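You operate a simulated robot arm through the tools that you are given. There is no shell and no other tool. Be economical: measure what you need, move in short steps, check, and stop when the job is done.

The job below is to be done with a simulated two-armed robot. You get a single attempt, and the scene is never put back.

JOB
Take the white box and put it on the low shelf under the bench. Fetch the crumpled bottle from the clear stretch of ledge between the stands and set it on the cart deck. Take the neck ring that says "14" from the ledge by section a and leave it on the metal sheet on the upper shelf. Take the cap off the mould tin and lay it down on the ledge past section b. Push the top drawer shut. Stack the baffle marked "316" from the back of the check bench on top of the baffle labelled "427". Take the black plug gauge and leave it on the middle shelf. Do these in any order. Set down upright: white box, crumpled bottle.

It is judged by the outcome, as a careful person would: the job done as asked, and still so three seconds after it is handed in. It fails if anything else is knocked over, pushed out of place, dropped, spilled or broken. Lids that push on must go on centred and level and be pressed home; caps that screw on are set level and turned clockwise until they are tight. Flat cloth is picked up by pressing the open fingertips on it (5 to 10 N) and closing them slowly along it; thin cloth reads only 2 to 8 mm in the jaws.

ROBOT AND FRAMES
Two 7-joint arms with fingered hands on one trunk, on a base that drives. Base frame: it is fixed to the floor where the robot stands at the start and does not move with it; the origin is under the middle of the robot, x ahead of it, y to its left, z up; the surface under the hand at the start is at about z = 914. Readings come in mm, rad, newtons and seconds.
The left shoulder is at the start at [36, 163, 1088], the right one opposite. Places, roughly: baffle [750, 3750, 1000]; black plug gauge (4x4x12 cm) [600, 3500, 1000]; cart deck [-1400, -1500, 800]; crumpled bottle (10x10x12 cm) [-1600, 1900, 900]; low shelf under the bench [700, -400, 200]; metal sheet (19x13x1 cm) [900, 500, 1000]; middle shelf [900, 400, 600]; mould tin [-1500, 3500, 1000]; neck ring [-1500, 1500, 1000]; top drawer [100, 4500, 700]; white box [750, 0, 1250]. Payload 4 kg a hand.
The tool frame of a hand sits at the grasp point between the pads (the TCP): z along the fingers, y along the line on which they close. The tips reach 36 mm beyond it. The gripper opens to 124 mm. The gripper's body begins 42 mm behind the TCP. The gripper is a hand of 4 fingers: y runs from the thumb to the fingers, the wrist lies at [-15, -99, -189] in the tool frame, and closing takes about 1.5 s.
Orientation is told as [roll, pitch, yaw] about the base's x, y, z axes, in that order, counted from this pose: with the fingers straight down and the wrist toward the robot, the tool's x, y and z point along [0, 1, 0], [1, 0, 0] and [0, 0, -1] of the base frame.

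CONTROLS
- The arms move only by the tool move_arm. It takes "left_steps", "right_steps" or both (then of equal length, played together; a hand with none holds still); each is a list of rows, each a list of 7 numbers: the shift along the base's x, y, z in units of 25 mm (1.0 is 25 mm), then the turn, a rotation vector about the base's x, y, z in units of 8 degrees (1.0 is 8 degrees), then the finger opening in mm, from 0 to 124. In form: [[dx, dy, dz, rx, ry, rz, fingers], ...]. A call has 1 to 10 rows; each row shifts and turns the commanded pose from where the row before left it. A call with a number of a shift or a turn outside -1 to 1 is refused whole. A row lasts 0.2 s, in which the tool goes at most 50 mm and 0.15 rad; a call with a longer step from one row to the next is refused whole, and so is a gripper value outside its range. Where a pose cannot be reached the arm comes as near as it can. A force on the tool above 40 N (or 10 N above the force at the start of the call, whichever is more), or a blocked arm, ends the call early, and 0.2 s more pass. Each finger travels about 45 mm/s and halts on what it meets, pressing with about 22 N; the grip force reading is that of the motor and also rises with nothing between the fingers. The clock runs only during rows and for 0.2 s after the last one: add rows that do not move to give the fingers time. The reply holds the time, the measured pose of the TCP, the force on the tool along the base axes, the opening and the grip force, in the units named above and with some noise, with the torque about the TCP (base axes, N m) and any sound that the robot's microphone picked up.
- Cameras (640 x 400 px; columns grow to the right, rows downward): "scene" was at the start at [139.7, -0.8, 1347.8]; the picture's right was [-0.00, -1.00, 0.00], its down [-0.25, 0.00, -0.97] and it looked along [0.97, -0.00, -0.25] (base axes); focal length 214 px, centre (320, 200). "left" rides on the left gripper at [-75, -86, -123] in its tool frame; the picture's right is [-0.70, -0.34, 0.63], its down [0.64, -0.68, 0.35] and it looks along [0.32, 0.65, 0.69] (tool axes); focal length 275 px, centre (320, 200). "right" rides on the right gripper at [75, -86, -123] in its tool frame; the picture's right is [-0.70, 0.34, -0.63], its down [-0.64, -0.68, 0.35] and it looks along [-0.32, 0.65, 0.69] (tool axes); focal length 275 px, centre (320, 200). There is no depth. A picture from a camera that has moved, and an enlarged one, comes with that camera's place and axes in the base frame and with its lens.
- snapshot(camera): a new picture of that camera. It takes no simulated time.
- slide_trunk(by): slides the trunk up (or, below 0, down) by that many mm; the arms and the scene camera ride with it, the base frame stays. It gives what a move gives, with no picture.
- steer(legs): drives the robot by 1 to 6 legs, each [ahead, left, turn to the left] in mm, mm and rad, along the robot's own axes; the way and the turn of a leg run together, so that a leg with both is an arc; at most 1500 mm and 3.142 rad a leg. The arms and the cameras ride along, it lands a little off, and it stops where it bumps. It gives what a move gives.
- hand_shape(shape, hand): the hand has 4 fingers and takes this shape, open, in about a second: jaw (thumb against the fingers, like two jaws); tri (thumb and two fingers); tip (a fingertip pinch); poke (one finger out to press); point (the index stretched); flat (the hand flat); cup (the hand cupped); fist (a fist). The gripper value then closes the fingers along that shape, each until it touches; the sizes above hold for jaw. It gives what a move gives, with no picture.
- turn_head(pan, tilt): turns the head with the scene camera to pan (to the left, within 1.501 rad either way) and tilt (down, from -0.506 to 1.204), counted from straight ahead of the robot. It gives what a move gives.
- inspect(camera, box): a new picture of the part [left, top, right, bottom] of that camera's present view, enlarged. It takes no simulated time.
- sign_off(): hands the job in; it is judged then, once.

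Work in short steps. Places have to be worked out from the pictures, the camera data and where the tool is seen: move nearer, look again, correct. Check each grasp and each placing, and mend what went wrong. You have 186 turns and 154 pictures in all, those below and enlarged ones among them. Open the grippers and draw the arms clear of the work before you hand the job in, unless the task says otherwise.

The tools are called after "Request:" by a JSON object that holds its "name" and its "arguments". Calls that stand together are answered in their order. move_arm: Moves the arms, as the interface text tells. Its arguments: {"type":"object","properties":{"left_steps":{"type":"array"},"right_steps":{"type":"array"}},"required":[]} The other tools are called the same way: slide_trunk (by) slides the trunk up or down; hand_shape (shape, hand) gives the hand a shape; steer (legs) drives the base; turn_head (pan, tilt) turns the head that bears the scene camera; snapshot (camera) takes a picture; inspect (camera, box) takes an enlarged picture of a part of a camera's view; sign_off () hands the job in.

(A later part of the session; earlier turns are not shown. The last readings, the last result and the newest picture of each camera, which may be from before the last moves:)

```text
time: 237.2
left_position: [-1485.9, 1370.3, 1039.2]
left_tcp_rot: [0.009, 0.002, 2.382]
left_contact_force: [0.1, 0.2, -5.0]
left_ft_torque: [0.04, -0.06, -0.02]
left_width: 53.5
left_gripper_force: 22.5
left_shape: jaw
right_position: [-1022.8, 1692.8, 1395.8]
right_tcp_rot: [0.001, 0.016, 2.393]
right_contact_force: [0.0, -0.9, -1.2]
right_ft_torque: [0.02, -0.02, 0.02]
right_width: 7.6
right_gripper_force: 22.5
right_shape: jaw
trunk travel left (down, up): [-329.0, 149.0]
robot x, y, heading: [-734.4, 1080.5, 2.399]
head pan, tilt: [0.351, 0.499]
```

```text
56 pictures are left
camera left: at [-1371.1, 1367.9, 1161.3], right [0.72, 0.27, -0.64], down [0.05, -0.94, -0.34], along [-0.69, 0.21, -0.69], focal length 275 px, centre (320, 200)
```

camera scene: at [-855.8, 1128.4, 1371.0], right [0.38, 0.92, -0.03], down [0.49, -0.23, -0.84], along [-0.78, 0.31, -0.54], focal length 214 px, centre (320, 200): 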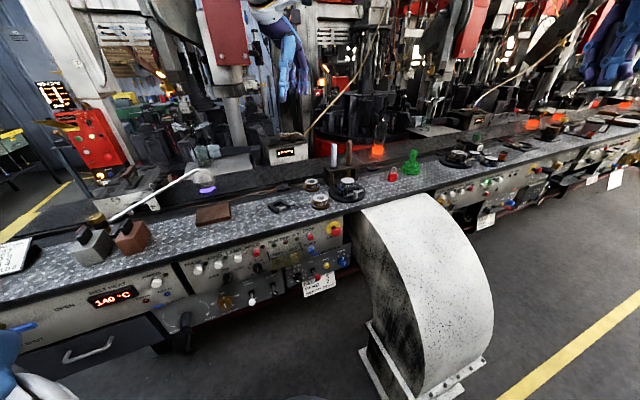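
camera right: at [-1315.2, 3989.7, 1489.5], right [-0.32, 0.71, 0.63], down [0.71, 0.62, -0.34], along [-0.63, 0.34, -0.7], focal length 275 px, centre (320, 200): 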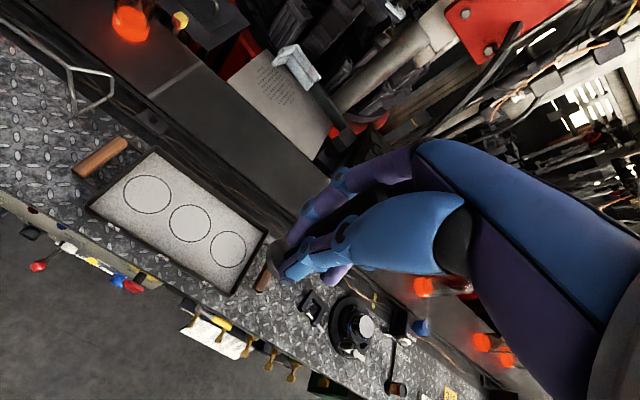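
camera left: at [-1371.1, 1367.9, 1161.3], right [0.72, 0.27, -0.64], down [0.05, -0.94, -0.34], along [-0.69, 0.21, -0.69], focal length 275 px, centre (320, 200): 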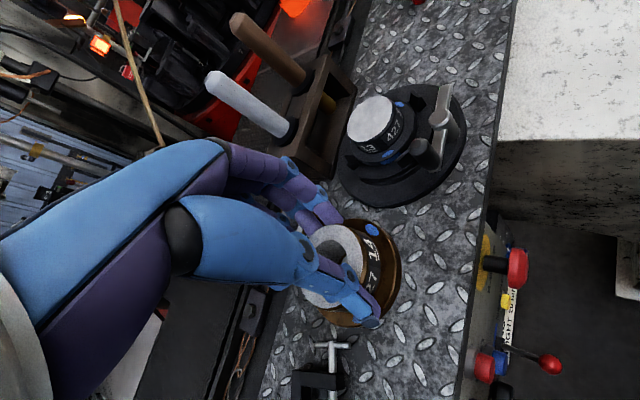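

Ring held again. Raising it, backing off, and driving to the shelving unit for a look.

Request:
{"name": "move_arm", "arguments": {"left_steps": [[0, 0, 1, 0, 0, 0, 30], [0, 0, 1, 0, 0, 0, 30], [0, 0, 1, 0, 0, 0, 30], [0, 0, 1, 0, 0, 0, 30], [0, 0, 1, 0, 0, 0, 30], [0, 0, 1, 0, 0, 0, 30], [0, 0, 1, 0, 0, 0, 30], [0, 0, 1, 0, 0, 0, 30]]}}

Request:
{"name": "steer", "arguments": {"legs": [[-400, 0, 0], [0, 0, -1.2], [0, 0, -1.2], [150, -510, 0]]}}

Request:
{"name": "turn_head", "arguments": {"pan": 0.1, "tilt": 0.45}}

Request:
{"name": "snapshot", "arguments": {"camera": "scene"}}

```text
time: 239.1
left_position: [-1483.9, 1369.6, 1238.6]
left_tcp_rot: [0.008, -0.001, 2.382]
left_contact_force: [0.0, 1.1, -5.5]
left_ft_torque: [0.04, -0.04, -0.01]
left_width: 53.4
left_gripper_force: 21.8
left_shape: jaw
right_position: [-1022.6, 1694.5, 1395.2]
right_tcp_rot: [0.002, 0.013, 2.394]
right_contact_force: [0.0, 0.2, -1.1]
right_ft_torque: [-0.02, 0.04, 0.01]
right_width: 7.5
right_gripper_force: 22.0
right_shape: jaw
trunk travel left (down, up): [-329.0, 149.0]
robot x, y, heading: [-734.0, 1078.5, 2.398]
head pan, tilt: [0.351, 0.499]
```

```text
time: 250.2
left_position: [460.6, 613.8, 1237.7]
left_tcp_rot: [0.008, 0.002, -0.017]
left_contact_force: [-0.1, -0.2, -5.1]
left_ft_torque: [-0.07, 0.07, 0.01]
left_width: 52.7
left_gripper_force: 22.0
left_shape: jaw
right_position: [339.0, 64.2, 1396.2]
right_tcp_rot: [0.001, 0.015, -0.002]
right_contact_force: [0.3, -0.3, -0.9]
right_ft_torque: [-0.02, 0.01, 0.03]
right_width: 6.8
right_gripper_force: 21.8
right_shape: jaw
trunk travel left (down, up): [-329.0, 149.0]
robot x, y, heading: [-289.1, 314.2, -0.0]
head pan, tilt: [0.351, 0.499]
```

```text
time: 250.9
left_position: [460.7, 615.7, 1237.3]
left_tcp_rot: [0.008, 0.0, -0.016]
left_contact_force: [0.0, -0.4, -5.7]
left_ft_torque: [-0.06, -0.01, 0.0]
left_width: 52.8
left_gripper_force: 21.9
left_shape: jaw
right_position: [339.9, 64.2, 1395.2]
right_tcp_rot: [0.002, 0.014, -0.002]
right_contact_force: [-0.3, 0.2, -0.6]
right_ft_torque: [-0.01, -0.02, 0.01]
right_width: 6.8
right_gripper_force: 21.6
right_shape: jaw
trunk travel left (down, up): [-329.0, 149.0]
robot x, y, heading: [-293.8, 317.2, -0.0]
head pan, tilt: [0.099, 0.45]
```

```text
55 pictures are left
camera scene: at [-185.0, 326.9, 1407.0], right [0.1, -0.99, -0.01], down [-0.48, -0.05, -0.87], along [0.87, 0.09, -0.48], focal length 214 px, centre (320, 200)
```

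scene: 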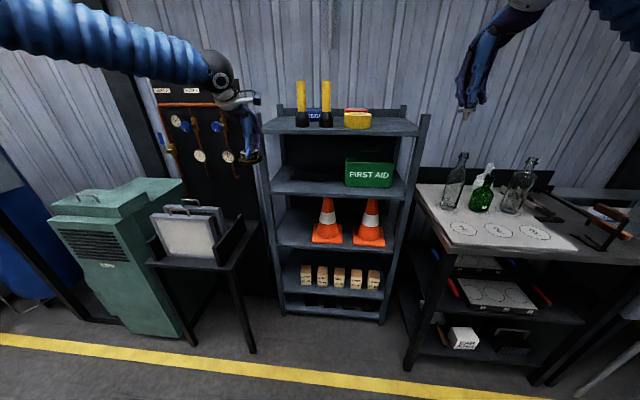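

Request:
{"name": "inspect", "arguments": {"camera": "scene", "box": [255, 105, 435, 255]}}

```text
2.67 times, centred on (345, 180) of scene
camera zoom: at [-185.0, 326.9, 1407.0], right [0.1, -0.99, -0.01], down [-0.48, -0.05, -0.87], along [0.87, 0.09, -0.48], focal length 572 px, centre (253, 253)
```

zoom: 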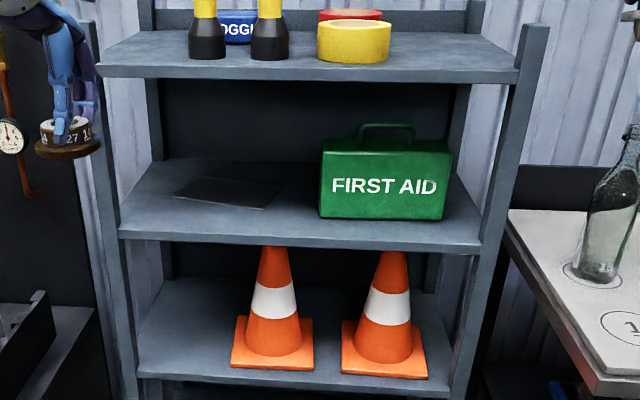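

The metal sheet lies at ≈(925, 495), slightly rotated, its near-right part around (890, 438). I pitch the left hand 32° forward and lower it to bay height before driving in.

Request:
{"name": "move_arm", "arguments": {"left_steps": [[0, -0.5, -1, 0, -1, 0, 30], [0, -0.5, -1, 0, -1, 0, 30], [0, -0.5, -1, 0, -1, 0, 30], [0, -0.5, -1, 0, -1, 0, 30], [0, 0, -1, 0, 0, 0.1, 30], [0, 0, -1, 0, 0, 0, 30], [0, 0, -1, 0, 0, 0, 30], [0, 0, -0.6, 0, 0, 0, 30]]}}

Request:
{"name": "steer", "arguments": {"legs": [[150, -120, 0]]}}

Request:
{"name": "snapshot", "arguments": {"camera": "left"}}

Request:
{"name": "snapshot", "arguments": {"camera": "scene"}}

```text
time: 252.8
left_position: [460.1, 564.9, 1049.3]
left_tcp_rot: [0.019, -0.558, -0.006]
left_contact_force: [-0.2, 0.7, -5.3]
left_ft_torque: [-0.01, 0.13, 0.02]
left_width: 52.0
left_gripper_force: 22.4
left_shape: jaw
right_position: [340.0, 64.0, 1394.7]
right_tcp_rot: [0.0, 0.016, -0.002]
right_contact_force: [-0.3, -0.1, -0.6]
right_ft_torque: [0.01, 0.01, -0.03]
right_width: 7.0
right_gripper_force: 22.2
right_shape: jaw
trunk travel left (down, up): [-329.0, 149.0]
robot x, y, heading: [-285.9, 318.7, -0.0]
head pan, tilt: [0.099, 0.45]
```

```text
time: 254.3
left_position: [615.3, 440.6, 1048.7]
left_tcp_rot: [0.019, -0.557, -0.012]
left_contact_force: [0.0, -0.3, -5.6]
left_ft_torque: [-0.01, 0.16, 0.01]
left_width: 52.0
left_gripper_force: 22.0
left_shape: jaw
right_position: [492.5, -59.5, 1393.5]
right_tcp_rot: [0.001, 0.016, -0.008]
right_contact_force: [-0.2, -0.8, -1.2]
right_ft_torque: [0.01, 0.03, 0.0]
right_width: 6.8
right_gripper_force: 22.3
right_shape: jaw
trunk travel left (down, up): [-329.0, 149.0]
robot x, y, heading: [-137.5, 199.3, 0.001]
head pan, tilt: [0.099, 0.45]
```

```text
53 pictures are left
camera left: at [476.5, 364.6, 1105.1], right [0.05, -0.68, -0.73], down [-0.4, 0.66, -0.64], along [0.92, 0.32, -0.24], focal length 275 px, centre (320, 200)
```

left: 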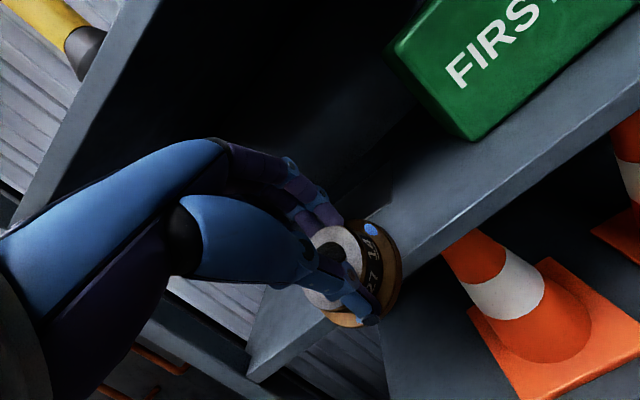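

```text
52 pictures are left
camera scene: at [-31.0, 206.1, 1406.9], right [0.1, -1.0, -0.01], down [-0.48, -0.04, -0.87], along [0.87, 0.09, -0.48], focal length 214 px, centre (320, 200)
```

scene: 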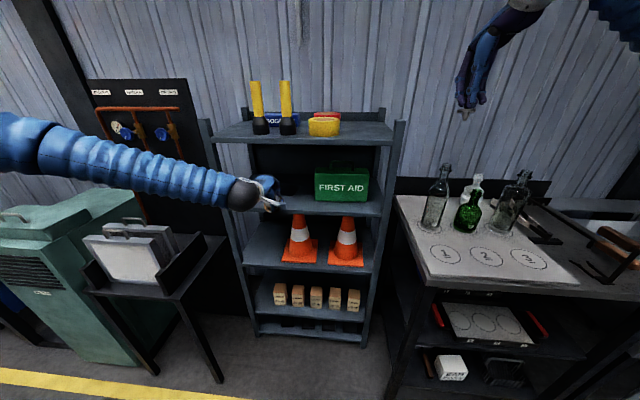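

Upper shelf surface ≈955; first-aid box ends at y≈305. Sheet centre ≈(889, 490). Driving 215 mm in so the ring comes over the sheet at about (858, 440).

Request:
{"name": "steer", "arguments": {"legs": [[215, 0, 0]]}}

Request:
{"name": "snapshot", "arguments": {"camera": "left"}}

Request:
{"name": "inspect", "arguments": {"camera": "scene", "box": [180, 120, 380, 245]}}

```text
time: 256.0
left_position: [826.5, 443.0, 1048.4]
left_tcp_rot: [0.02, -0.557, -0.007]
left_contact_force: [0.0, -0.2, -5.9]
left_ft_torque: [-0.04, 0.14, -0.04]
left_width: 51.9
left_gripper_force: 21.5
left_shape: jaw
right_position: [705.8, -56.5, 1394.3]
right_tcp_rot: [0.002, 0.014, -0.006]
right_contact_force: [0.9, -0.1, -1.1]
right_ft_torque: [0.01, 0.03, -0.01]
right_width: 7.0
right_gripper_force: 22.4
right_shape: jaw
trunk travel left (down, up): [-329.0, 149.0]
robot x, y, heading: [75.9, 197.2, -0.001]
head pan, tilt: [0.099, 0.45]
```

```text
51 pictures are left
camera left: at [687.9, 367.2, 1104.9], right [0.05, -0.68, -0.73], down [-0.4, 0.65, -0.64], along [0.92, 0.32, -0.24], focal length 275 px, centre (320, 200)
```

left: 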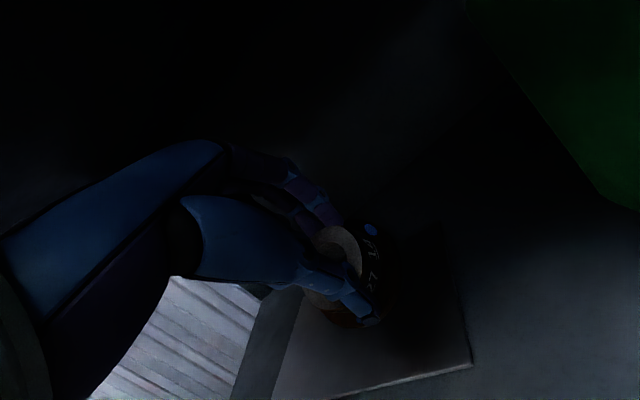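

```text
3.20 times, centred on (280, 182) of scene
camera zoom: at [181.0, 207.2, 1406.9], right [0.1, -0.99, -0.01], down [-0.48, -0.04, -0.87], along [0.87, 0.09, -0.48], focal length 686 px, centre (448, 256)
```

zoom: 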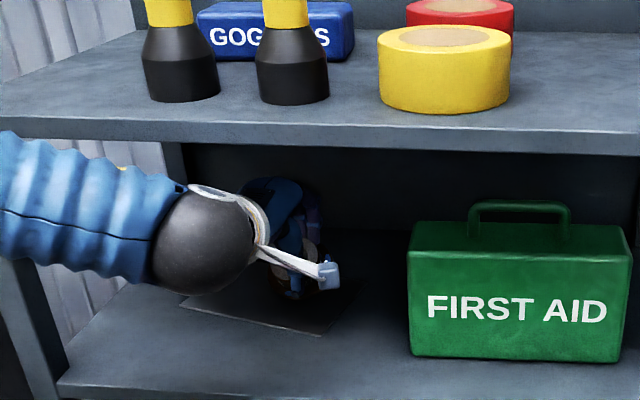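

Ring is above the sheet, ~58 mm inside its front edge and ~44 mm from its right edge. Nudging 10 mm left and lowering to contact.

Request:
{"name": "move_arm", "arguments": {"left_steps": [[0, 0.4, -0.3, 0, 0, 0, 30], [0, 0, -0.15, 0, 0, 0, 30], [0, 0, -0.12, 0, 0, 0, 30], [0, 0, -0.12, 0, 0, 0, 30], [0, 0, -0.12, 0, 0, 0, 30], [0, 0, -0.12, 0, 0, 0, 30], [0, 0, -0.12, 0, 0, 0, 30], [0, 0, -0.12, 0, 0, 0, 30]]}}

```text
time: 257.8
left_position: [823.0, 452.4, 1023.4]
left_tcp_rot: [0.018, -0.564, -0.009]
left_contact_force: [-0.7, -1.3, 27.7]
left_ft_torque: [-0.03, -0.02, -0.04]
left_width: 52.0
left_gripper_force: 22.0
left_shape: jaw
right_position: [701.1, -57.9, 1396.3]
right_tcp_rot: [0.001, 0.014, -0.005]
right_contact_force: [-0.6, -0.1, -1.7]
right_ft_torque: [0.0, 0.0, -0.01]
right_width: 7.0
right_gripper_force: 21.9
right_shape: jaw
trunk travel left (down, up): [-329.0, 149.0]
robot x, y, heading: [75.3, 202.0, 0.002]
head pan, tilt: [0.099, 0.45]
```

Contact. I roll the ring partly level about its near edge (8°), then open slowly.

Request:
{"name": "move_arm", "arguments": {"left_steps": [[0, 0, 0.08, 0, 0, 0, 30], [0.19, 0, -0.02, 0, 0.5, 0, 30], [0.19, 0, -0.02, 0, 0.5, 0, 30], [0, 0, 0, 0, 0, 0, 30]]}}

Request:
{"name": "move_arm", "arguments": {"left_steps": [[0, 0, 0, 0, 0, 0, 54], [0, 0, 0, 0, 0, 0, 56], [0, 0, 0, 0, 0, 0, 58], [0, 0, 0, 0, 0, 0, 60], [0, 0, 0, 0, 0, 0, 63], [0, 0, 0, 0, 0, 0, 68], [0, 0, 0, 0, 0, 0, 75], [0, 0, 0, 0, 0, 0, 85], [0, 0, 0, 0, 0, 0, 95], [0, 0, 0, 0, 0, 0, 95]]}}

Request:
{"name": "snapshot", "arguments": {"camera": "left"}}

Request:
{"name": "inspect", "arguments": {"camera": "scene", "box": [180, 120, 380, 245]}}

```text
time: 258.8
left_position: [832.1, 453.2, 1022.6]
left_tcp_rot: [0.017, -0.422, -0.007]
left_contact_force: [1.8, -4.7, 30.3]
left_ft_torque: [-0.09, 0.13, -0.1]
left_width: 52.4
left_gripper_force: 22.2
left_shape: jaw
right_position: [699.5, -58.5, 1396.4]
right_tcp_rot: [0.0, 0.014, -0.003]
right_contact_force: [-0.7, 0.3, -0.7]
right_ft_torque: [0.04, -0.03, 0.0]
right_width: 7.0
right_gripper_force: 22.9
right_shape: jaw
trunk travel left (down, up): [-329.0, 149.0]
robot x, y, heading: [76.1, 198.9, -0.003]
head pan, tilt: [0.099, 0.45]
```

```text
time: 261.0
left_position: [833.8, 452.9, 1020.5]
left_tcp_rot: [0.018, -0.419, -0.008]
left_contact_force: [0.7, 0.0, -0.8]
left_ft_torque: [0.01, -0.03, 0.03]
left_width: 95.0
left_gripper_force: 0.0
left_shape: jaw
right_position: [703.4, -57.7, 1395.8]
right_tcp_rot: [0.002, 0.015, -0.004]
right_contact_force: [0.3, -0.3, -1.1]
right_ft_torque: [-0.02, 0.01, -0.01]
right_width: 6.8
right_gripper_force: 21.7
right_shape: jaw
trunk travel left (down, up): [-329.0, 149.0]
robot x, y, heading: [73.6, 200.1, -0.001]
head pan, tilt: [0.099, 0.45]
```

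```text
49 pictures are left
camera left: at [705.2, 377.8, 1096.2], right [-0.05, -0.68, -0.73], down [-0.48, 0.65, -0.58], along [0.87, 0.32, -0.36], focal length 275 px, centre (320, 200)
```

left: 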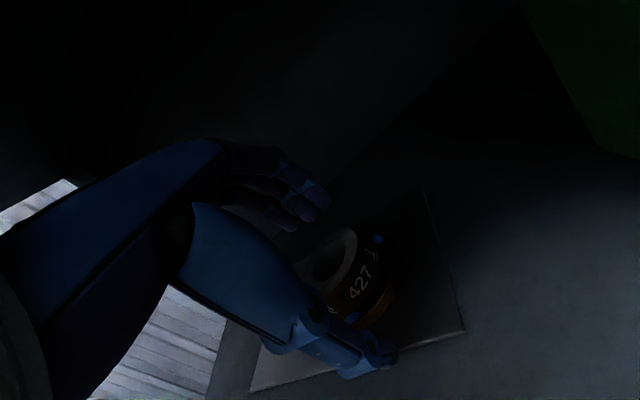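

```text
3.20 times, centred on (280, 182) of scene
camera zoom: at [179.2, 207.1, 1407.0], right [0.1, -0.99, -0.01], down [-0.48, -0.04, -0.88], along [0.87, 0.09, -0.48], focal length 686 px, centre (448, 256)
```

zoom: 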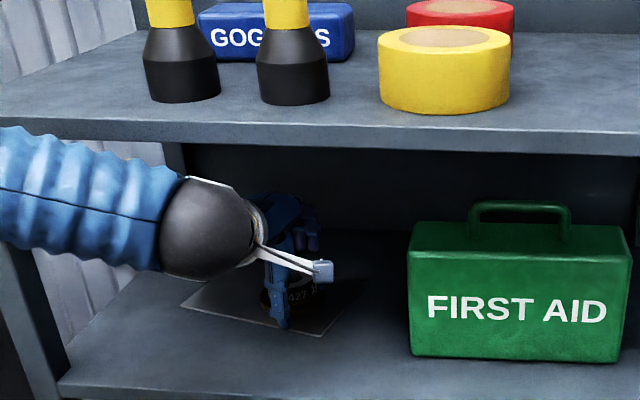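

The ring lies flat on the sheet. Rising slightly and drawing the hand straight out of the bay.

Request:
{"name": "move_arm", "arguments": {"left_steps": [[-0.1, 0, 0.4, 0, 0, 0, 110], [-0.3, 0, 0.3, 0, -0.3, 0, 110], [-0.8, 0, 0.1, 0, -0.5, 0, 110], [-1, 0, 0, 0, -0.5, 0, 110], [-1, 0, 0, 0, 0, 0, 110], [-1, 0, 0, 0, 0, 0, 110], [-1, 0, 0, 0, 0, 0, 110], [-1, 0, 0, 0, 0, 0, 110]]}}

Request:
{"name": "steer", "arguments": {"legs": [[-300, 0, 0]]}}

Request:
{"name": "snapshot", "arguments": {"camera": "left"}}

Request:
{"name": "inspect", "arguments": {"camera": "scene", "box": [210, 120, 400, 310]}}

```text
time: 262.8
left_position: [678.6, 452.4, 1039.8]
left_tcp_rot: [0.018, -0.6, -0.008]
left_contact_force: [0.4, -0.7, 0.7]
left_ft_torque: [-0.03, -0.01, 0.01]
left_width: 109.8
left_gripper_force: 0.1
left_shape: jaw
right_position: [702.5, -57.1, 1396.0]
right_tcp_rot: [0.001, 0.014, -0.006]
right_contact_force: [-0.4, -0.2, -0.2]
right_ft_torque: [0.04, 0.01, 0.02]
right_width: 7.0
right_gripper_force: 21.9
right_shape: jaw
trunk travel left (down, up): [-329.0, 149.0]
robot x, y, heading: [72.1, 202.4, 0.003]
head pan, tilt: [0.099, 0.45]
```

```text
time: 264.8
left_position: [378.4, 452.4, 1039.1]
left_tcp_rot: [0.02, -0.599, -0.008]
left_contact_force: [-1.2, 0.5, 0.4]
left_ft_torque: [-0.03, 0.01, 0.0]
left_width: 109.5
left_gripper_force: 0.1
left_shape: jaw
right_position: [401.4, -56.3, 1395.9]
right_tcp_rot: [0.003, 0.014, -0.003]
right_contact_force: [0.6, -0.3, -0.3]
right_ft_torque: [0.02, -0.01, 0.02]
right_width: 6.6
right_gripper_force: 21.7
right_shape: jaw
trunk travel left (down, up): [-329.0, 149.0]
robot x, y, heading: [-224.6, 199.6, 0.001]
head pan, tilt: [0.099, 0.45]
```

```text
47 pictures are left
camera left: at [237.3, 376.7, 1089.4], right [0.08, -0.68, -0.72], down [-0.37, 0.65, -0.66], along [0.93, 0.32, -0.2], focal length 275 px, centre (320, 200)
```

left: 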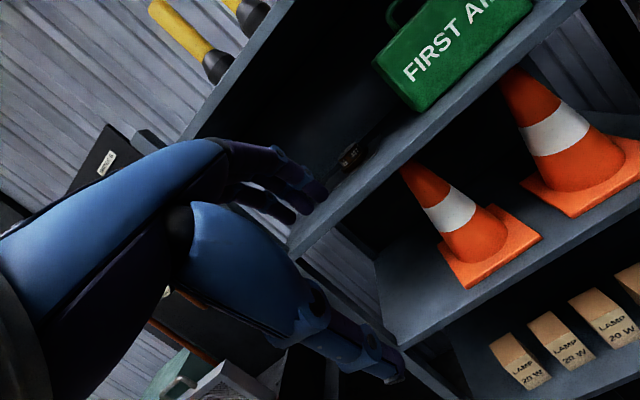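

```text
2.11 times, centred on (305, 215) of scene
camera zoom: at [-122.2, 206.8, 1407.1], right [0.1, -0.99, -0.01], down [-0.48, -0.04, -0.88], along [0.87, 0.09, -0.48], focal length 452 px, centre (352, 168)
```

zoom: 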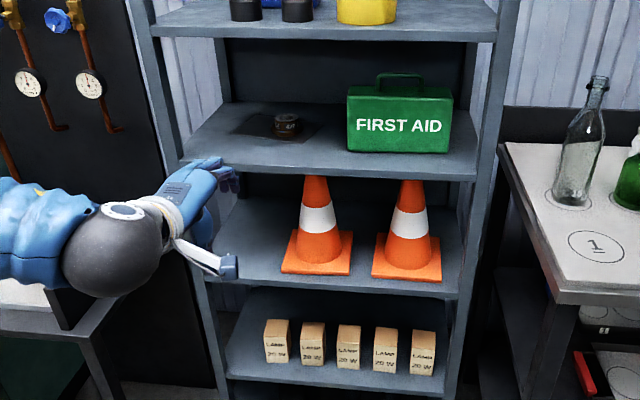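

Ring placed. Next the gauge: free spot on the middle shelf left of the cones, y≈485–640. I shift left, raise the left arm out of the way, and lower the trunk.

Request:
{"name": "steer", "arguments": {"legs": [[0, 400, 0]]}}

Request:
{"name": "move_arm", "arguments": {"left_steps": [[0, 0, 1, 0, 1, 0, 110], [0, 0, 1, 0, 1, 0, 110], [0, 0, 1, 0, 1, 0, 110], [0, 0, 1, 0, 1, 0, 110], [0, 0, 1, 0, 0.3, 0, 110], [0, 0, 1, 0, 0, 0, 110], [0, 0, 1, 0, 0, 0, 110], [0, 0, 1, 0, 0, 0, 110], [0, 0, 1, 0, 0, 0, 110], [0, 0, 1, 0, 0, 0, 110]], "right_steps": [[0, 0.8, -1, 0, 0, 0, 0], [0, 0.8, -1, 0, 0, 0, 0], [0, 0.8, -1, 0, 0, 0, 0], [0, 0.8, -1, 0, 0, 0, 0], [0, 0.8, -1, 0, 0, 0, 0], [0, 0.8, -1, 0, 0, 0, 0], [0, 0.8, -1, 0, 0, 0, 0], [0, 0.8, -1, 0, 0, 0, 0], [0, 0.8, -1, 0, 0, 0, 0], [0, 0.8, -1, 0, 0, 0, 0]]}}

Request:
{"name": "slide_trunk", "arguments": {"by": -260}}

Request:
{"name": "move_arm", "arguments": {"right_steps": [[0, 0, -1, 0, 0, 0, 0], [0, 0, -1, 0, 0, 0, 0], [0, 0, -1, 0, 0, 0, 0], [0, 0, -1, 0, 0, 0, 0], [0, 0, -1, 0, 0, 0, 0], [0, 0, -1, 0, 0, 0, 0], [0, 0, -0.5, 0, 0, 0, 0]]}}

Request:
{"name": "snapshot", "arguments": {"camera": "right"}}

Request:
{"name": "turn_head", "arguments": {"pan": 0, "tilt": 0.1}}

Request:
{"name": "snapshot", "arguments": {"camera": "scene"}}

```text
time: 267.3
left_position: [375.4, 853.1, 1039.2]
left_tcp_rot: [0.019, -0.601, -0.004]
left_contact_force: [-0.5, 0.1, 0.0]
left_ft_torque: [0.01, 0.02, 0.0]
left_width: 109.7
left_gripper_force: 0.1
left_shape: jaw
right_position: [402.9, 343.1, 1395.5]
right_tcp_rot: [0.002, 0.015, 0.0]
right_contact_force: [0.1, -0.1, 0.2]
right_ft_torque: [-0.06, -0.03, -0.02]
right_width: 7.0
right_gripper_force: 22.0
right_shape: jaw
trunk travel left (down, up): [-329.0, 149.0]
robot x, y, heading: [-226.9, 596.1, 0.007]
head pan, tilt: [0.099, 0.45]
```

```text
time: 269.5
left_position: [373.7, 854.7, 1287.3]
left_tcp_rot: [0.018, 0.001, -0.005]
left_contact_force: [-0.5, -0.2, 0.2]
left_ft_torque: [0.0, 0.02, 0.02]
left_width: 109.6
left_gripper_force: 0.1
left_shape: jaw
right_position: [401.6, 543.9, 1146.5]
right_tcp_rot: [0.002, 0.014, 0.0]
right_contact_force: [0.3, 0.3, -1.1]
right_ft_torque: [0.02, 0.02, 0.02]
right_width: 7.0
right_gripper_force: 22.4
right_shape: jaw
trunk travel left (down, up): [-329.0, 149.0]
robot x, y, heading: [-224.6, 600.8, 0.007]
head pan, tilt: [0.099, 0.45]
```

```text
time: 272.2
left_position: [374.8, 853.4, 1029.8]
left_tcp_rot: [0.018, -0.002, -0.004]
left_contact_force: [-0.7, -0.1, 0.1]
left_ft_torque: [-0.04, -0.01, 0.0]
left_width: 109.7
left_gripper_force: 0.0
left_shape: jaw
right_position: [402.4, 542.6, 885.9]
right_tcp_rot: [0.001, 0.012, 0.0]
right_contact_force: [-0.2, -0.2, -1.6]
right_ft_torque: [0.03, -0.01, 0.01]
right_width: 6.7
right_gripper_force: 22.0
right_shape: jaw
trunk travel left (down, up): [-69.0, 409.0]
robot x, y, heading: [-223.9, 597.0, 0.003]
head pan, tilt: [0.099, 0.45]
```

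```text
time: 273.8
left_position: [377.6, 852.5, 1028.2]
left_tcp_rot: [0.016, 0.0, -0.005]
left_contact_force: [0.1, -0.2, -0.1]
left_ft_torque: [0.0, 0.03, -0.03]
left_width: 109.7
left_gripper_force: 0.0
left_shape: jaw
right_position: [402.3, 542.4, 724.1]
right_tcp_rot: [0.002, 0.015, 0.0]
right_contact_force: [0.8, 0.5, -0.5]
right_ft_torque: [-0.01, 0.0, -0.03]
right_width: 6.7
right_gripper_force: 22.0
right_shape: jaw
trunk travel left (down, up): [-69.0, 409.0]
robot x, y, heading: [-227.6, 595.4, 0.002]
head pan, tilt: [0.099, 0.45]
```

```text
45 pictures are left
camera right: at [317.8, 617.9, 846.4], right [0.35, -0.7, 0.63], down [-0.69, -0.64, -0.34], along [0.64, -0.31, -0.7], focal length 275 px, centre (320, 200)
```

right: 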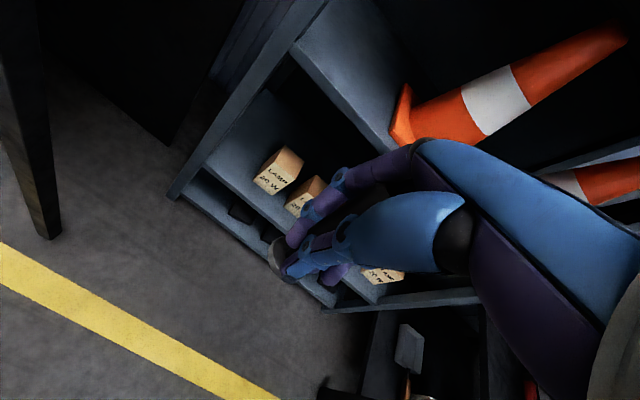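

```text
time: 274.6
left_position: [375.8, 852.9, 1027.3]
left_tcp_rot: [0.018, 0.0, -0.005]
left_contact_force: [-0.4, 0.0, -0.8]
left_ft_torque: [-0.02, 0.01, 0.0]
left_width: 109.7
left_gripper_force: 0.1
left_shape: jaw
right_position: [401.7, 542.3, 723.1]
right_tcp_rot: [0.002, 0.016, -0.001]
right_contact_force: [0.3, -0.4, -1.0]
right_ft_torque: [0.01, -0.01, 0.01]
right_width: 6.6
right_gripper_force: 22.2
right_shape: jaw
trunk travel left (down, up): [-69.0, 409.0]
robot x, y, heading: [-227.2, 594.3, 0.005]
head pan, tilt: [0.0, 0.099]
```

```text
44 pictures are left
camera scene: at [31.7, 596.6, 1105.5], right [0.01, -1.0, 0.0], down [-0.48, 0.0, -0.88], along [0.88, 0.01, -0.48], focal length 214 px, centre (320, 200)
```

scene: 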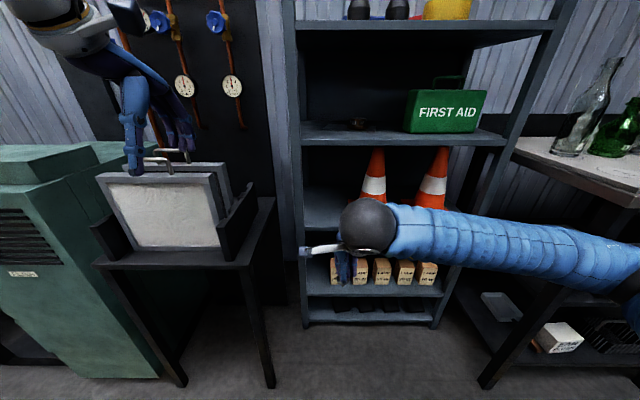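

Shelf ≈622 high, free y 470–650. I extend the right arm 100 mm, raise the left hand above the cases, then drive in.

Request:
{"name": "move_arm", "arguments": {"right_steps": [[1, 0.25, 0, 0, 0, 0, 0], [1, 0.25, 0, 0, 0, 0, 0], [1, 0, 0, 0, 0, 0, 0], [1, 0, 0, 0, 0, 0, 0], [0, 0, 0, 0, 0, 0, 0], [0, 0, 0, 0, 0, 0, 0], [0, 0, 0, 0, 0, 0, 0], [0, 0, 0, 0, 0, 0, 0]], "left_steps": [[-0.5, 0, 1, 0, 0, 0, 110], [-0.5, 0, 1, 0, 0, 0, 110], [-0.5, 0, 1, 0, 0, 0, 110], [-0.5, 0, 1, 0, 0, 0, 110], [0, 0, 1, 0, 0, 0, 110], [0, 0, 1, 0, 0, 0, 110], [0, 0, 1, 0, 0, 0, 110], [0, 0, 1, 0, 0, 0, 110]]}}

Request:
{"name": "steer", "arguments": {"legs": [[235, 0, 0]]}}

Request:
{"name": "snapshot", "arguments": {"camera": "right"}}

Request:
{"name": "turn_head", "arguments": {"pan": -0.05, "tilt": 0.35}}

Request:
{"name": "inspect", "arguments": {"camera": "scene", "box": [230, 60, 470, 260]}}

```text
time: 276.4
left_position: [325.3, 854.2, 1227.2]
left_tcp_rot: [0.016, -0.001, -0.003]
left_contact_force: [-0.4, 0.4, 0.3]
left_ft_torque: [-0.02, -0.04, 0.0]
left_width: 109.9
left_gripper_force: 0.1
left_shape: jaw
right_position: [502.2, 554.6, 721.7]
right_tcp_rot: [0.003, 0.014, 0.0]
right_contact_force: [0.6, 0.3, -0.4]
right_ft_torque: [0.02, 0.01, 0.01]
right_width: 6.6
right_gripper_force: 21.9
right_shape: jaw
trunk travel left (down, up): [-69.0, 409.0]
robot x, y, heading: [-229.1, 594.9, 0.003]
head pan, tilt: [0.0, 0.099]
```

```text
time: 278.2
left_position: [566.4, 854.7, 1225.2]
left_tcp_rot: [0.018, 0.001, -0.005]
left_contact_force: [0.9, -0.1, 0.3]
left_ft_torque: [-0.05, 0.04, 0.01]
left_width: 110.2
left_gripper_force: 0.2
left_shape: jaw
right_position: [741.5, 553.7, 720.5]
right_tcp_rot: [0.002, 0.016, 0.0]
right_contact_force: [0.5, 0.3, -1.4]
right_ft_torque: [0.0, 0.03, -0.02]
right_width: 6.6
right_gripper_force: 21.9
right_shape: jaw
trunk travel left (down, up): [-69.0, 409.0]
robot x, y, heading: [12.0, 597.0, 0.003]
head pan, tilt: [0.0, 0.099]
```

```text
43 pictures are left
camera right: at [656.9, 629.7, 843.5], right [0.35, -0.7, 0.63], down [-0.69, -0.64, -0.34], along [0.64, -0.32, -0.7], focal length 275 px, centre (320, 200)
```

right: 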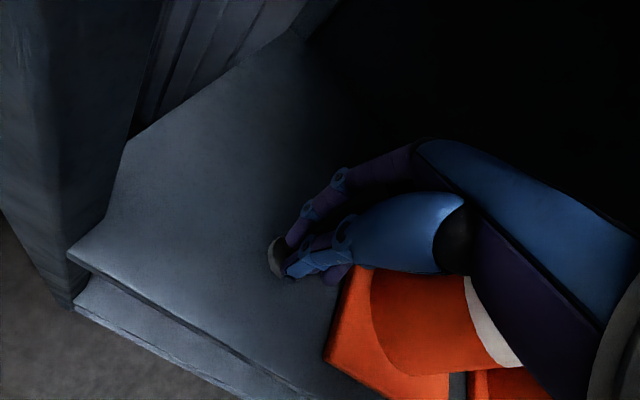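

```text
time: 278.9
left_position: [564.5, 855.7, 1227.1]
left_tcp_rot: [0.016, 0.002, -0.005]
left_contact_force: [0.5, -0.1, -0.1]
left_ft_torque: [0.02, 0.03, 0.0]
left_width: 110.3
left_gripper_force: 0.1
left_shape: jaw
right_position: [740.8, 553.4, 720.7]
right_tcp_rot: [0.001, 0.014, -0.002]
right_contact_force: [0.3, 0.7, -0.5]
right_ft_torque: [0.0, 0.06, -0.04]
right_width: 6.6
right_gripper_force: 22.5
right_shape: jaw
trunk travel left (down, up): [-69.0, 409.0]
robot x, y, heading: [13.8, 595.9, 0.005]
head pan, tilt: [-0.051, 0.351]
```

```text
2.00 times, centred on (350, 160) of scene
camera zoom: at [262.8, 592.4, 1083.7], right [-0.04, -1.0, 0.02], down [-0.68, 0.01, -0.73], along [0.73, -0.04, -0.68], focal length 429 px, centre (260, 280)
```

zoom: 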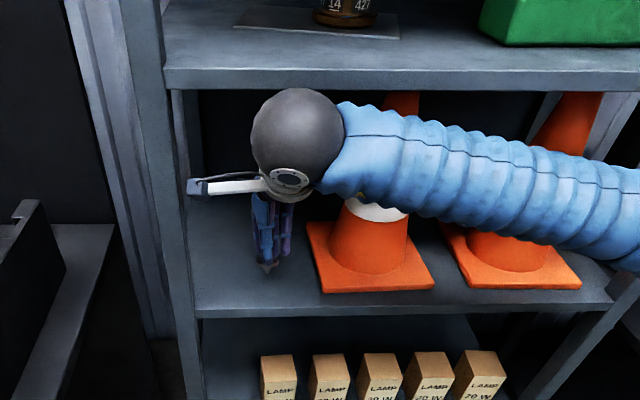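

The gauge is 53 mm inside the shelf's front edge. Lowering to contact.

Request:
{"name": "move_arm", "arguments": {"right_steps": [[0, 0, -0.7, 0, 0, 0, 0], [0, 0, -0.3, 0, 0, 0, 0], [0, 0, -0.12, 0, 0, 0, 0], [0, 0, -0.12, 0, 0, 0, 0], [0, 0, -0.12, 0, 0, 0, 0], [0, 0, -0.12, 0, 0, 0, 0], [0, 0, -0.12, 0, 0, 0, 0], [0, 0, -0.12, 0, 0, 0, 0], [0, 0, -0.12, 0, 0, 0, 0], [0, 0, -0.12, 0, 0, 0, 0]]}}

Request:
{"name": "inspect", "arguments": {"camera": "scene", "box": [280, 120, 400, 220]}}

```text
time: 279.8
left_position: [563.4, 855.4, 1227.9]
left_tcp_rot: [0.017, -0.003, -0.006]
left_contact_force: [0.8, -0.4, 0.1]
left_ft_torque: [0.01, 0.01, 0.0]
left_width: 110.2
left_gripper_force: 0.1
left_shape: jaw
right_position: [741.1, 553.0, 704.4]
right_tcp_rot: [0.006, 0.0, -0.004]
right_contact_force: [-5.0, -1.7, 29.3]
right_ft_torque: [-0.15, 0.14, -0.01]
right_width: 6.8
right_gripper_force: 21.9
right_shape: jaw
trunk travel left (down, up): [-69.0, 409.0]
robot x, y, heading: [12.0, 598.0, 0.005]
head pan, tilt: [-0.051, 0.351]
stopped in row 4 (right hand): the force on the tool passed its limit at 44 N (the readings are from after the stop); the commanded pose is now the measured one
```

```text
4.00 times, centred on (340, 170) of scene
camera zoom: at [261.4, 592.3, 1084.2], right [-0.04, -1.0, 0.02], down [-0.68, 0.01, -0.73], along [0.73, -0.04, -0.68], focal length 858 px, centre (240, 320)
```

zoom: 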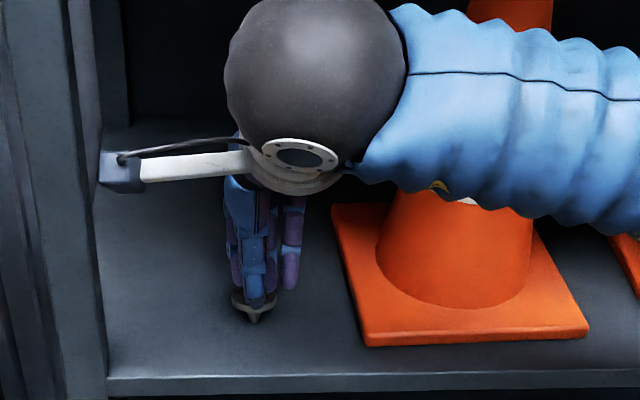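

Gauge tip is on the shelf (tip z≈637). Relieving the press, opening slowly and evenly.

Request:
{"name": "move_arm", "arguments": {"right_steps": [[0, 0, 0.06, 0, 0, 0, 6], [0, 0, 0, 0, 0, 0, 12], [0, 0, 0, 0, 0, 0, 20], [0, 0, 0, 0, 0, 0, 40], [0, 0, 0, 0, 0, 0, 70], [0, 0, 0, 0, 0, 0, 100], [0, 0, 0, 0, 0, 0, 124], [0, 0, 0, 0, 0, 0, 124], [0, 0, 0, 0, 0, 0, 124], [0, 0, 0, 0, 0, 0, 124]]}}

Request:
{"name": "inspect", "arguments": {"camera": "scene", "box": [280, 120, 400, 220]}}

Request:
{"name": "snapshot", "arguments": {"camera": "right"}}

```text
time: 282.0
left_position: [563.9, 854.6, 1226.0]
left_tcp_rot: [0.018, 0.001, -0.005]
left_contact_force: [-1.2, 0.5, 0.8]
left_ft_torque: [0.0, -0.02, -0.01]
left_width: 110.1
left_gripper_force: 0.1
left_shape: jaw
right_position: [740.2, 552.6, 699.8]
right_tcp_rot: [0.006, 0.01, -0.004]
right_contact_force: [0.2, -0.1, 0.1]
right_ft_torque: [0.0, -0.01, 0.01]
right_width: 116.6
right_gripper_force: 0.2
right_shape: jaw
trunk travel left (down, up): [-69.0, 409.0]
robot x, y, heading: [12.3, 597.0, 0.005]
head pan, tilt: [-0.051, 0.351]
```

```text
4.00 times, centred on (340, 170) of scene
camera zoom: at [262.5, 592.4, 1083.6], right [-0.04, -1.0, 0.02], down [-0.68, 0.01, -0.73], along [0.73, -0.04, -0.68], focal length 858 px, centre (240, 320)
```

zoom: 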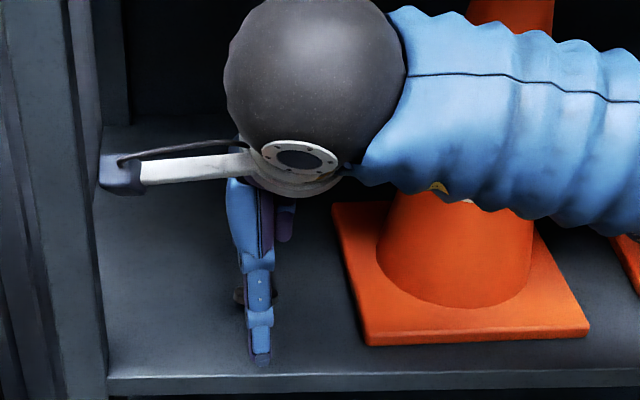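

```text
39 pictures are left
camera right: at [655.9, 628.4, 823.2], right [0.34, -0.7, 0.63], down [-0.69, -0.64, -0.34], along [0.64, -0.31, -0.7], focal length 275 px, centre (320, 200)
```

right: 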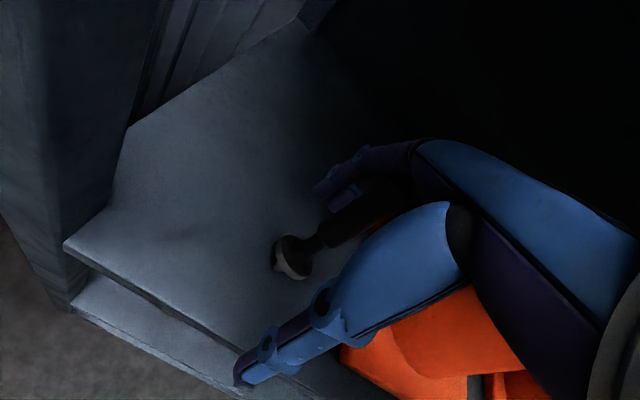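

Request:
{"name": "inspect", "arguments": {"camera": "right", "box": [230, 160, 430, 300]}}

```text
2.86 times, centred on (330, 230) of right
camera zoom: at [655.9, 628.4, 823.2], right [0.34, -0.7, 0.63], down [-0.69, -0.64, -0.34], along [0.64, -0.31, -0.7], focal length 786 px, centre (291, 114)
```

zoom: 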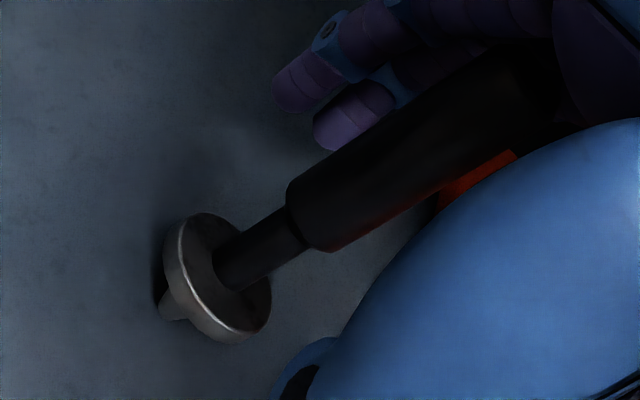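

The gauge is leaning ~20° on the far fingers, not free-standing. Regripping to straighten it.

Request:
{"name": "move_arm", "arguments": {"right_steps": [[0, 0, 0, 0, 0, 0, 60], [0, 0, 0, 0, 0, 0, 20], [0, 0, 0, 0, 0, 0, 0], [0, 0, 0, 0, 0, 0, 0], [0, 0, 0, 0, 0, 0, 0], [0, 0, 0, 0, 0, 0, 0], [0, 0, 0, 0, 0, 0, 0], [0, 0, 0, 0, 0, 0, 0], [0, 0, 0, 0, 0, 0, 0], [0, 0, 0, 0, 0, 0, 0]]}}

Request:
{"name": "inspect", "arguments": {"camera": "right", "box": [230, 160, 430, 300]}}

```text
time: 284.2
left_position: [562.6, 856.5, 1228.8]
left_tcp_rot: [0.017, -0.002, -0.005]
left_contact_force: [0.4, 0.3, -0.2]
left_ft_torque: [-0.01, 0.0, -0.01]
left_width: 110.0
left_gripper_force: 0.1
left_shape: jaw
right_position: [740.2, 553.1, 703.5]
right_tcp_rot: [0.005, 0.002, -0.004]
right_contact_force: [0.6, 1.3, 26.9]
right_ft_torque: [-0.03, -0.19, -0.01]
right_width: 3.1
right_gripper_force: 22.2
right_shape: jaw
trunk travel left (down, up): [-69.0, 409.0]
robot x, y, heading: [12.2, 596.5, 0.004]
head pan, tilt: [-0.051, 0.351]
```

```text
2.86 times, centred on (330, 230) of right
camera zoom: at [655.1, 628.6, 826.5], right [0.34, -0.7, 0.63], down [-0.68, -0.64, -0.35], along [0.65, -0.31, -0.7], focal length 786 px, centre (291, 114)
```

zoom: 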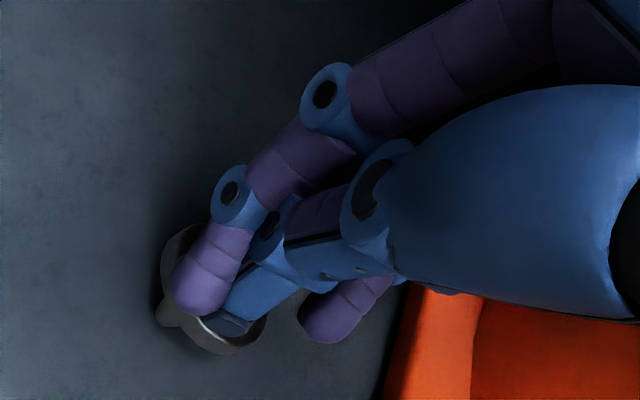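

The grip is on the gauge's thin neck, so it can't be held straight; I'll lay it down instead. Lifting it, pitching the hand 56° forward and moving deeper over the shelf.

Request:
{"name": "move_arm", "arguments": {"right_steps": [[0, 0, 0.3, 0, 0, 0, 0], [0, 0, 0.7, 0, 0, 0, 0], [0, 0, 0.4, 0, -1, 0, 0], [0.2, 0, 0, 0, -1, 0, 0], [0.2, 0, 0, 0, -1, 0, 0], [0.3, 0, 0, 0, -1, 0, 0], [0.3, 0, 0, 0, -1, 0, 0], [0.3, 0, 0, 0, -1, 0, 0], [0.3, 0, 0, 0, -1, 0, 0], [0, 0, 0, 0, 0, 0, 0]]}}

Request:
{"name": "snapshot", "arguments": {"camera": "right"}}

Request:
{"name": "inspect", "arguments": {"camera": "scene", "box": [250, 90, 420, 220]}}

```text
time: 285.8
left_position: [562.7, 858.3, 1226.7]
left_tcp_rot: [0.018, -0.001, 0.0]
left_contact_force: [0.0, 0.4, -0.1]
left_ft_torque: [-0.01, 0.03, -0.01]
left_width: 109.8
left_gripper_force: 0.1
left_shape: jaw
right_position: [718.4, 633.9, 668.8]
right_tcp_rot: [0.258, -0.525, -0.086]
right_contact_force: [-5.9, 6.7, 29.5]
right_ft_torque: [0.59, -0.39, 0.2]
right_width: 0.0
right_gripper_force: 22.4
right_shape: jaw
trunk travel left (down, up): [-69.0, 409.0]
robot x, y, heading: [15.4, 598.6, 0.006]
head pan, tilt: [-0.051, 0.351]
stopped in row 8 (right hand): the force on the tool passed its limit at 86 N (the readings are from after the stop); the commanded pose is now the measured one
```

```text
36 pictures are left
camera right: at [578.6, 687.8, 744.5], right [0.0, -0.84, 0.55], down [-0.38, -0.5, -0.77], along [0.92, -0.21, -0.32], focal length 275 px, centre (320, 200)
```

right: 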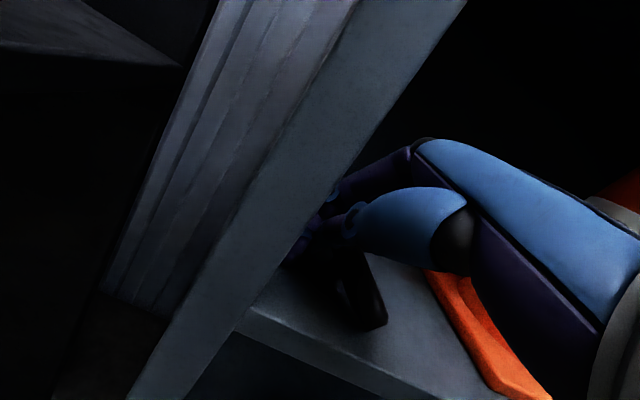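

```text
3.08 times, centred on (335, 155) of scene
camera zoom: at [261.5, 594.2, 1084.5], right [-0.04, -1.0, 0.02], down [-0.68, 0.01, -0.74], along [0.73, -0.04, -0.68], focal length 660 px, centre (274, 338)
```

zoom: 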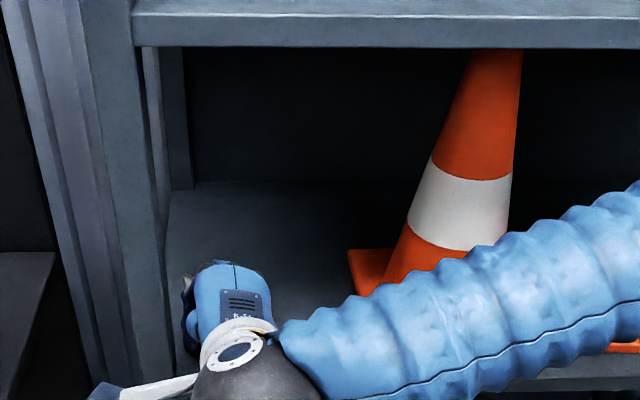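

The arm swung into the left post and the grip lost the gauge. Stopping to look closely before any move.

Request:
{"name": "inspect", "arguments": {"camera": "right", "box": [200, 170, 480, 370]}}

Request:
{"name": "snapshot", "arguments": {"camera": "scene"}}

```text
2.00 times, centred on (340, 270) of right
camera zoom: at [578.6, 687.8, 744.5], right [0.0, -0.84, 0.55], down [-0.38, -0.5, -0.77], along [0.92, -0.21, -0.32], focal length 551 px, centre (280, 60)
```

zoom: 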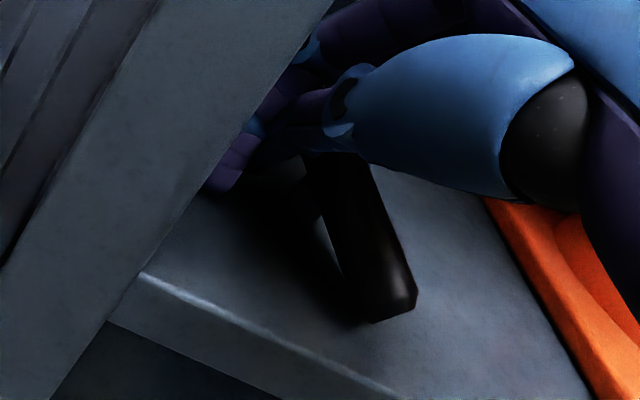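

```text
33 pictures are left
camera scene: at [261.5, 594.2, 1084.5], right [-0.04, -1.0, 0.02], down [-0.68, 0.01, -0.74], along [0.73, -0.04, -0.68], focal length 214 px, centre (320, 200)
```

scene: 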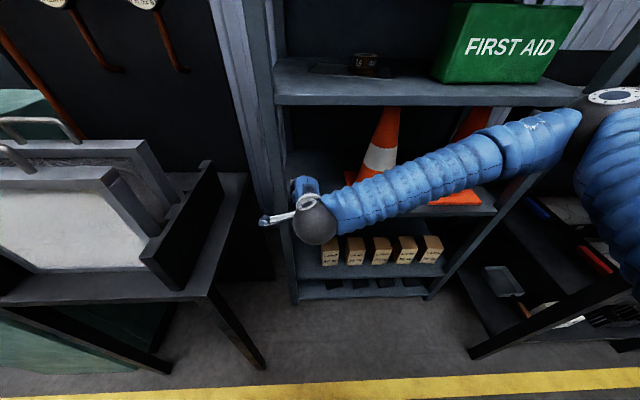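

The gauge now lies on the middle shelf (handle end ≈(714, 580)) with my fingertips touching the shelf beside it. I lift away using the trunk only, so the arm pose stays rigid.

Request:
{"name": "slide_trunk", "arguments": {"by": 40}}

Request:
{"name": "inspect", "arguments": {"camera": "right", "box": [200, 170, 480, 370]}}

```text
time: 286.7
left_position: [566.0, 855.5, 1263.7]
left_tcp_rot: [0.018, 0.004, 0.0]
left_contact_force: [0.3, -0.7, -1.0]
left_ft_torque: [0.03, 0.07, -0.02]
left_width: 110.0
left_gripper_force: 0.0
left_shape: jaw
right_position: [719.7, 630.5, 700.8]
right_tcp_rot: [0.251, -0.515, -0.084]
right_contact_force: [-0.4, -0.3, -0.8]
right_ft_torque: [0.08, 0.02, 0.01]
right_width: 0.0
right_gripper_force: 22.0
right_shape: jaw
trunk travel left (down, up): [-109.0, 369.0]
robot x, y, heading: [14.5, 597.6, 0.006]
head pan, tilt: [-0.051, 0.351]
```

```text
2.00 times, centred on (340, 270) of right
camera zoom: at [580.4, 685.5, 777.0], right [0.0, -0.83, 0.55], down [-0.39, -0.51, -0.77], along [0.92, -0.21, -0.33], focal length 551 px, centre (280, 60)
```

zoom: 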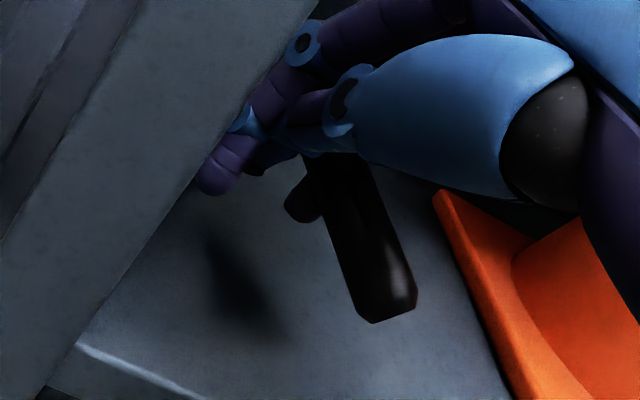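

The gauge is still pinched by its neck, handle hanging nearly horizontal. I move 40 mm deeper and 40 mm right, away from post and edge, then lower it to lie on the shelf.

Request:
{"name": "steer", "arguments": {"legs": [[40, -40, 0]]}}

Request:
{"name": "slide_trunk", "arguments": {"by": -25}}

Request:
{"name": "inspect", "arguments": {"camera": "right", "box": [200, 170, 480, 370]}}

```text
time: 287.6
left_position: [607.0, 813.7, 1265.1]
left_tcp_rot: [0.019, 0.002, -0.002]
left_contact_force: [-0.6, -0.6, -0.8]
left_ft_torque: [0.04, 0.03, -0.02]
left_width: 110.1
left_gripper_force: 0.0
left_shape: jaw
right_position: [760.5, 590.1, 702.3]
right_tcp_rot: [0.253, -0.515, -0.085]
right_contact_force: [0.0, -0.3, -1.5]
right_ft_torque: [0.06, 0.0, 0.04]
right_width: 0.0
right_gripper_force: 22.1
right_shape: jaw
trunk travel left (down, up): [-109.0, 369.0]
robot x, y, heading: [52.6, 556.5, 0.005]
head pan, tilt: [-0.051, 0.351]
```

```text
time: 288.3
left_position: [602.8, 814.9, 1242.5]
left_tcp_rot: [0.018, -0.002, -0.001]
left_contact_force: [0.3, 0.0, 0.7]
left_ft_torque: [0.01, -0.04, -0.02]
left_width: 109.9
left_gripper_force: 0.0
left_shape: jaw
right_position: [758.0, 589.2, 680.8]
right_tcp_rot: [0.251, -0.521, -0.086]
right_contact_force: [-0.1, 0.5, -0.3]
right_ft_torque: [0.03, 0.06, -0.02]
right_width: 0.0
right_gripper_force: 21.8
right_shape: jaw
trunk travel left (down, up): [-84.0, 394.0]
robot x, y, heading: [56.1, 556.6, 0.005]
head pan, tilt: [-0.051, 0.351]
```

```text
2.00 times, centred on (340, 270) of right
camera zoom: at [619.4, 644.6, 756.8], right [0.0, -0.84, 0.55], down [-0.39, -0.51, -0.77], along [0.92, -0.21, -0.33], focal length 551 px, centre (280, 60)
```

zoom: 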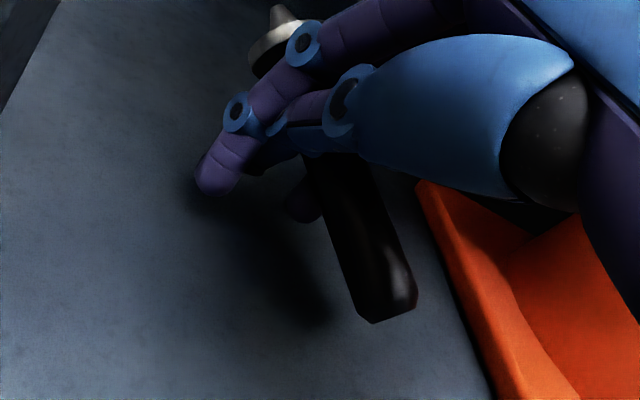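

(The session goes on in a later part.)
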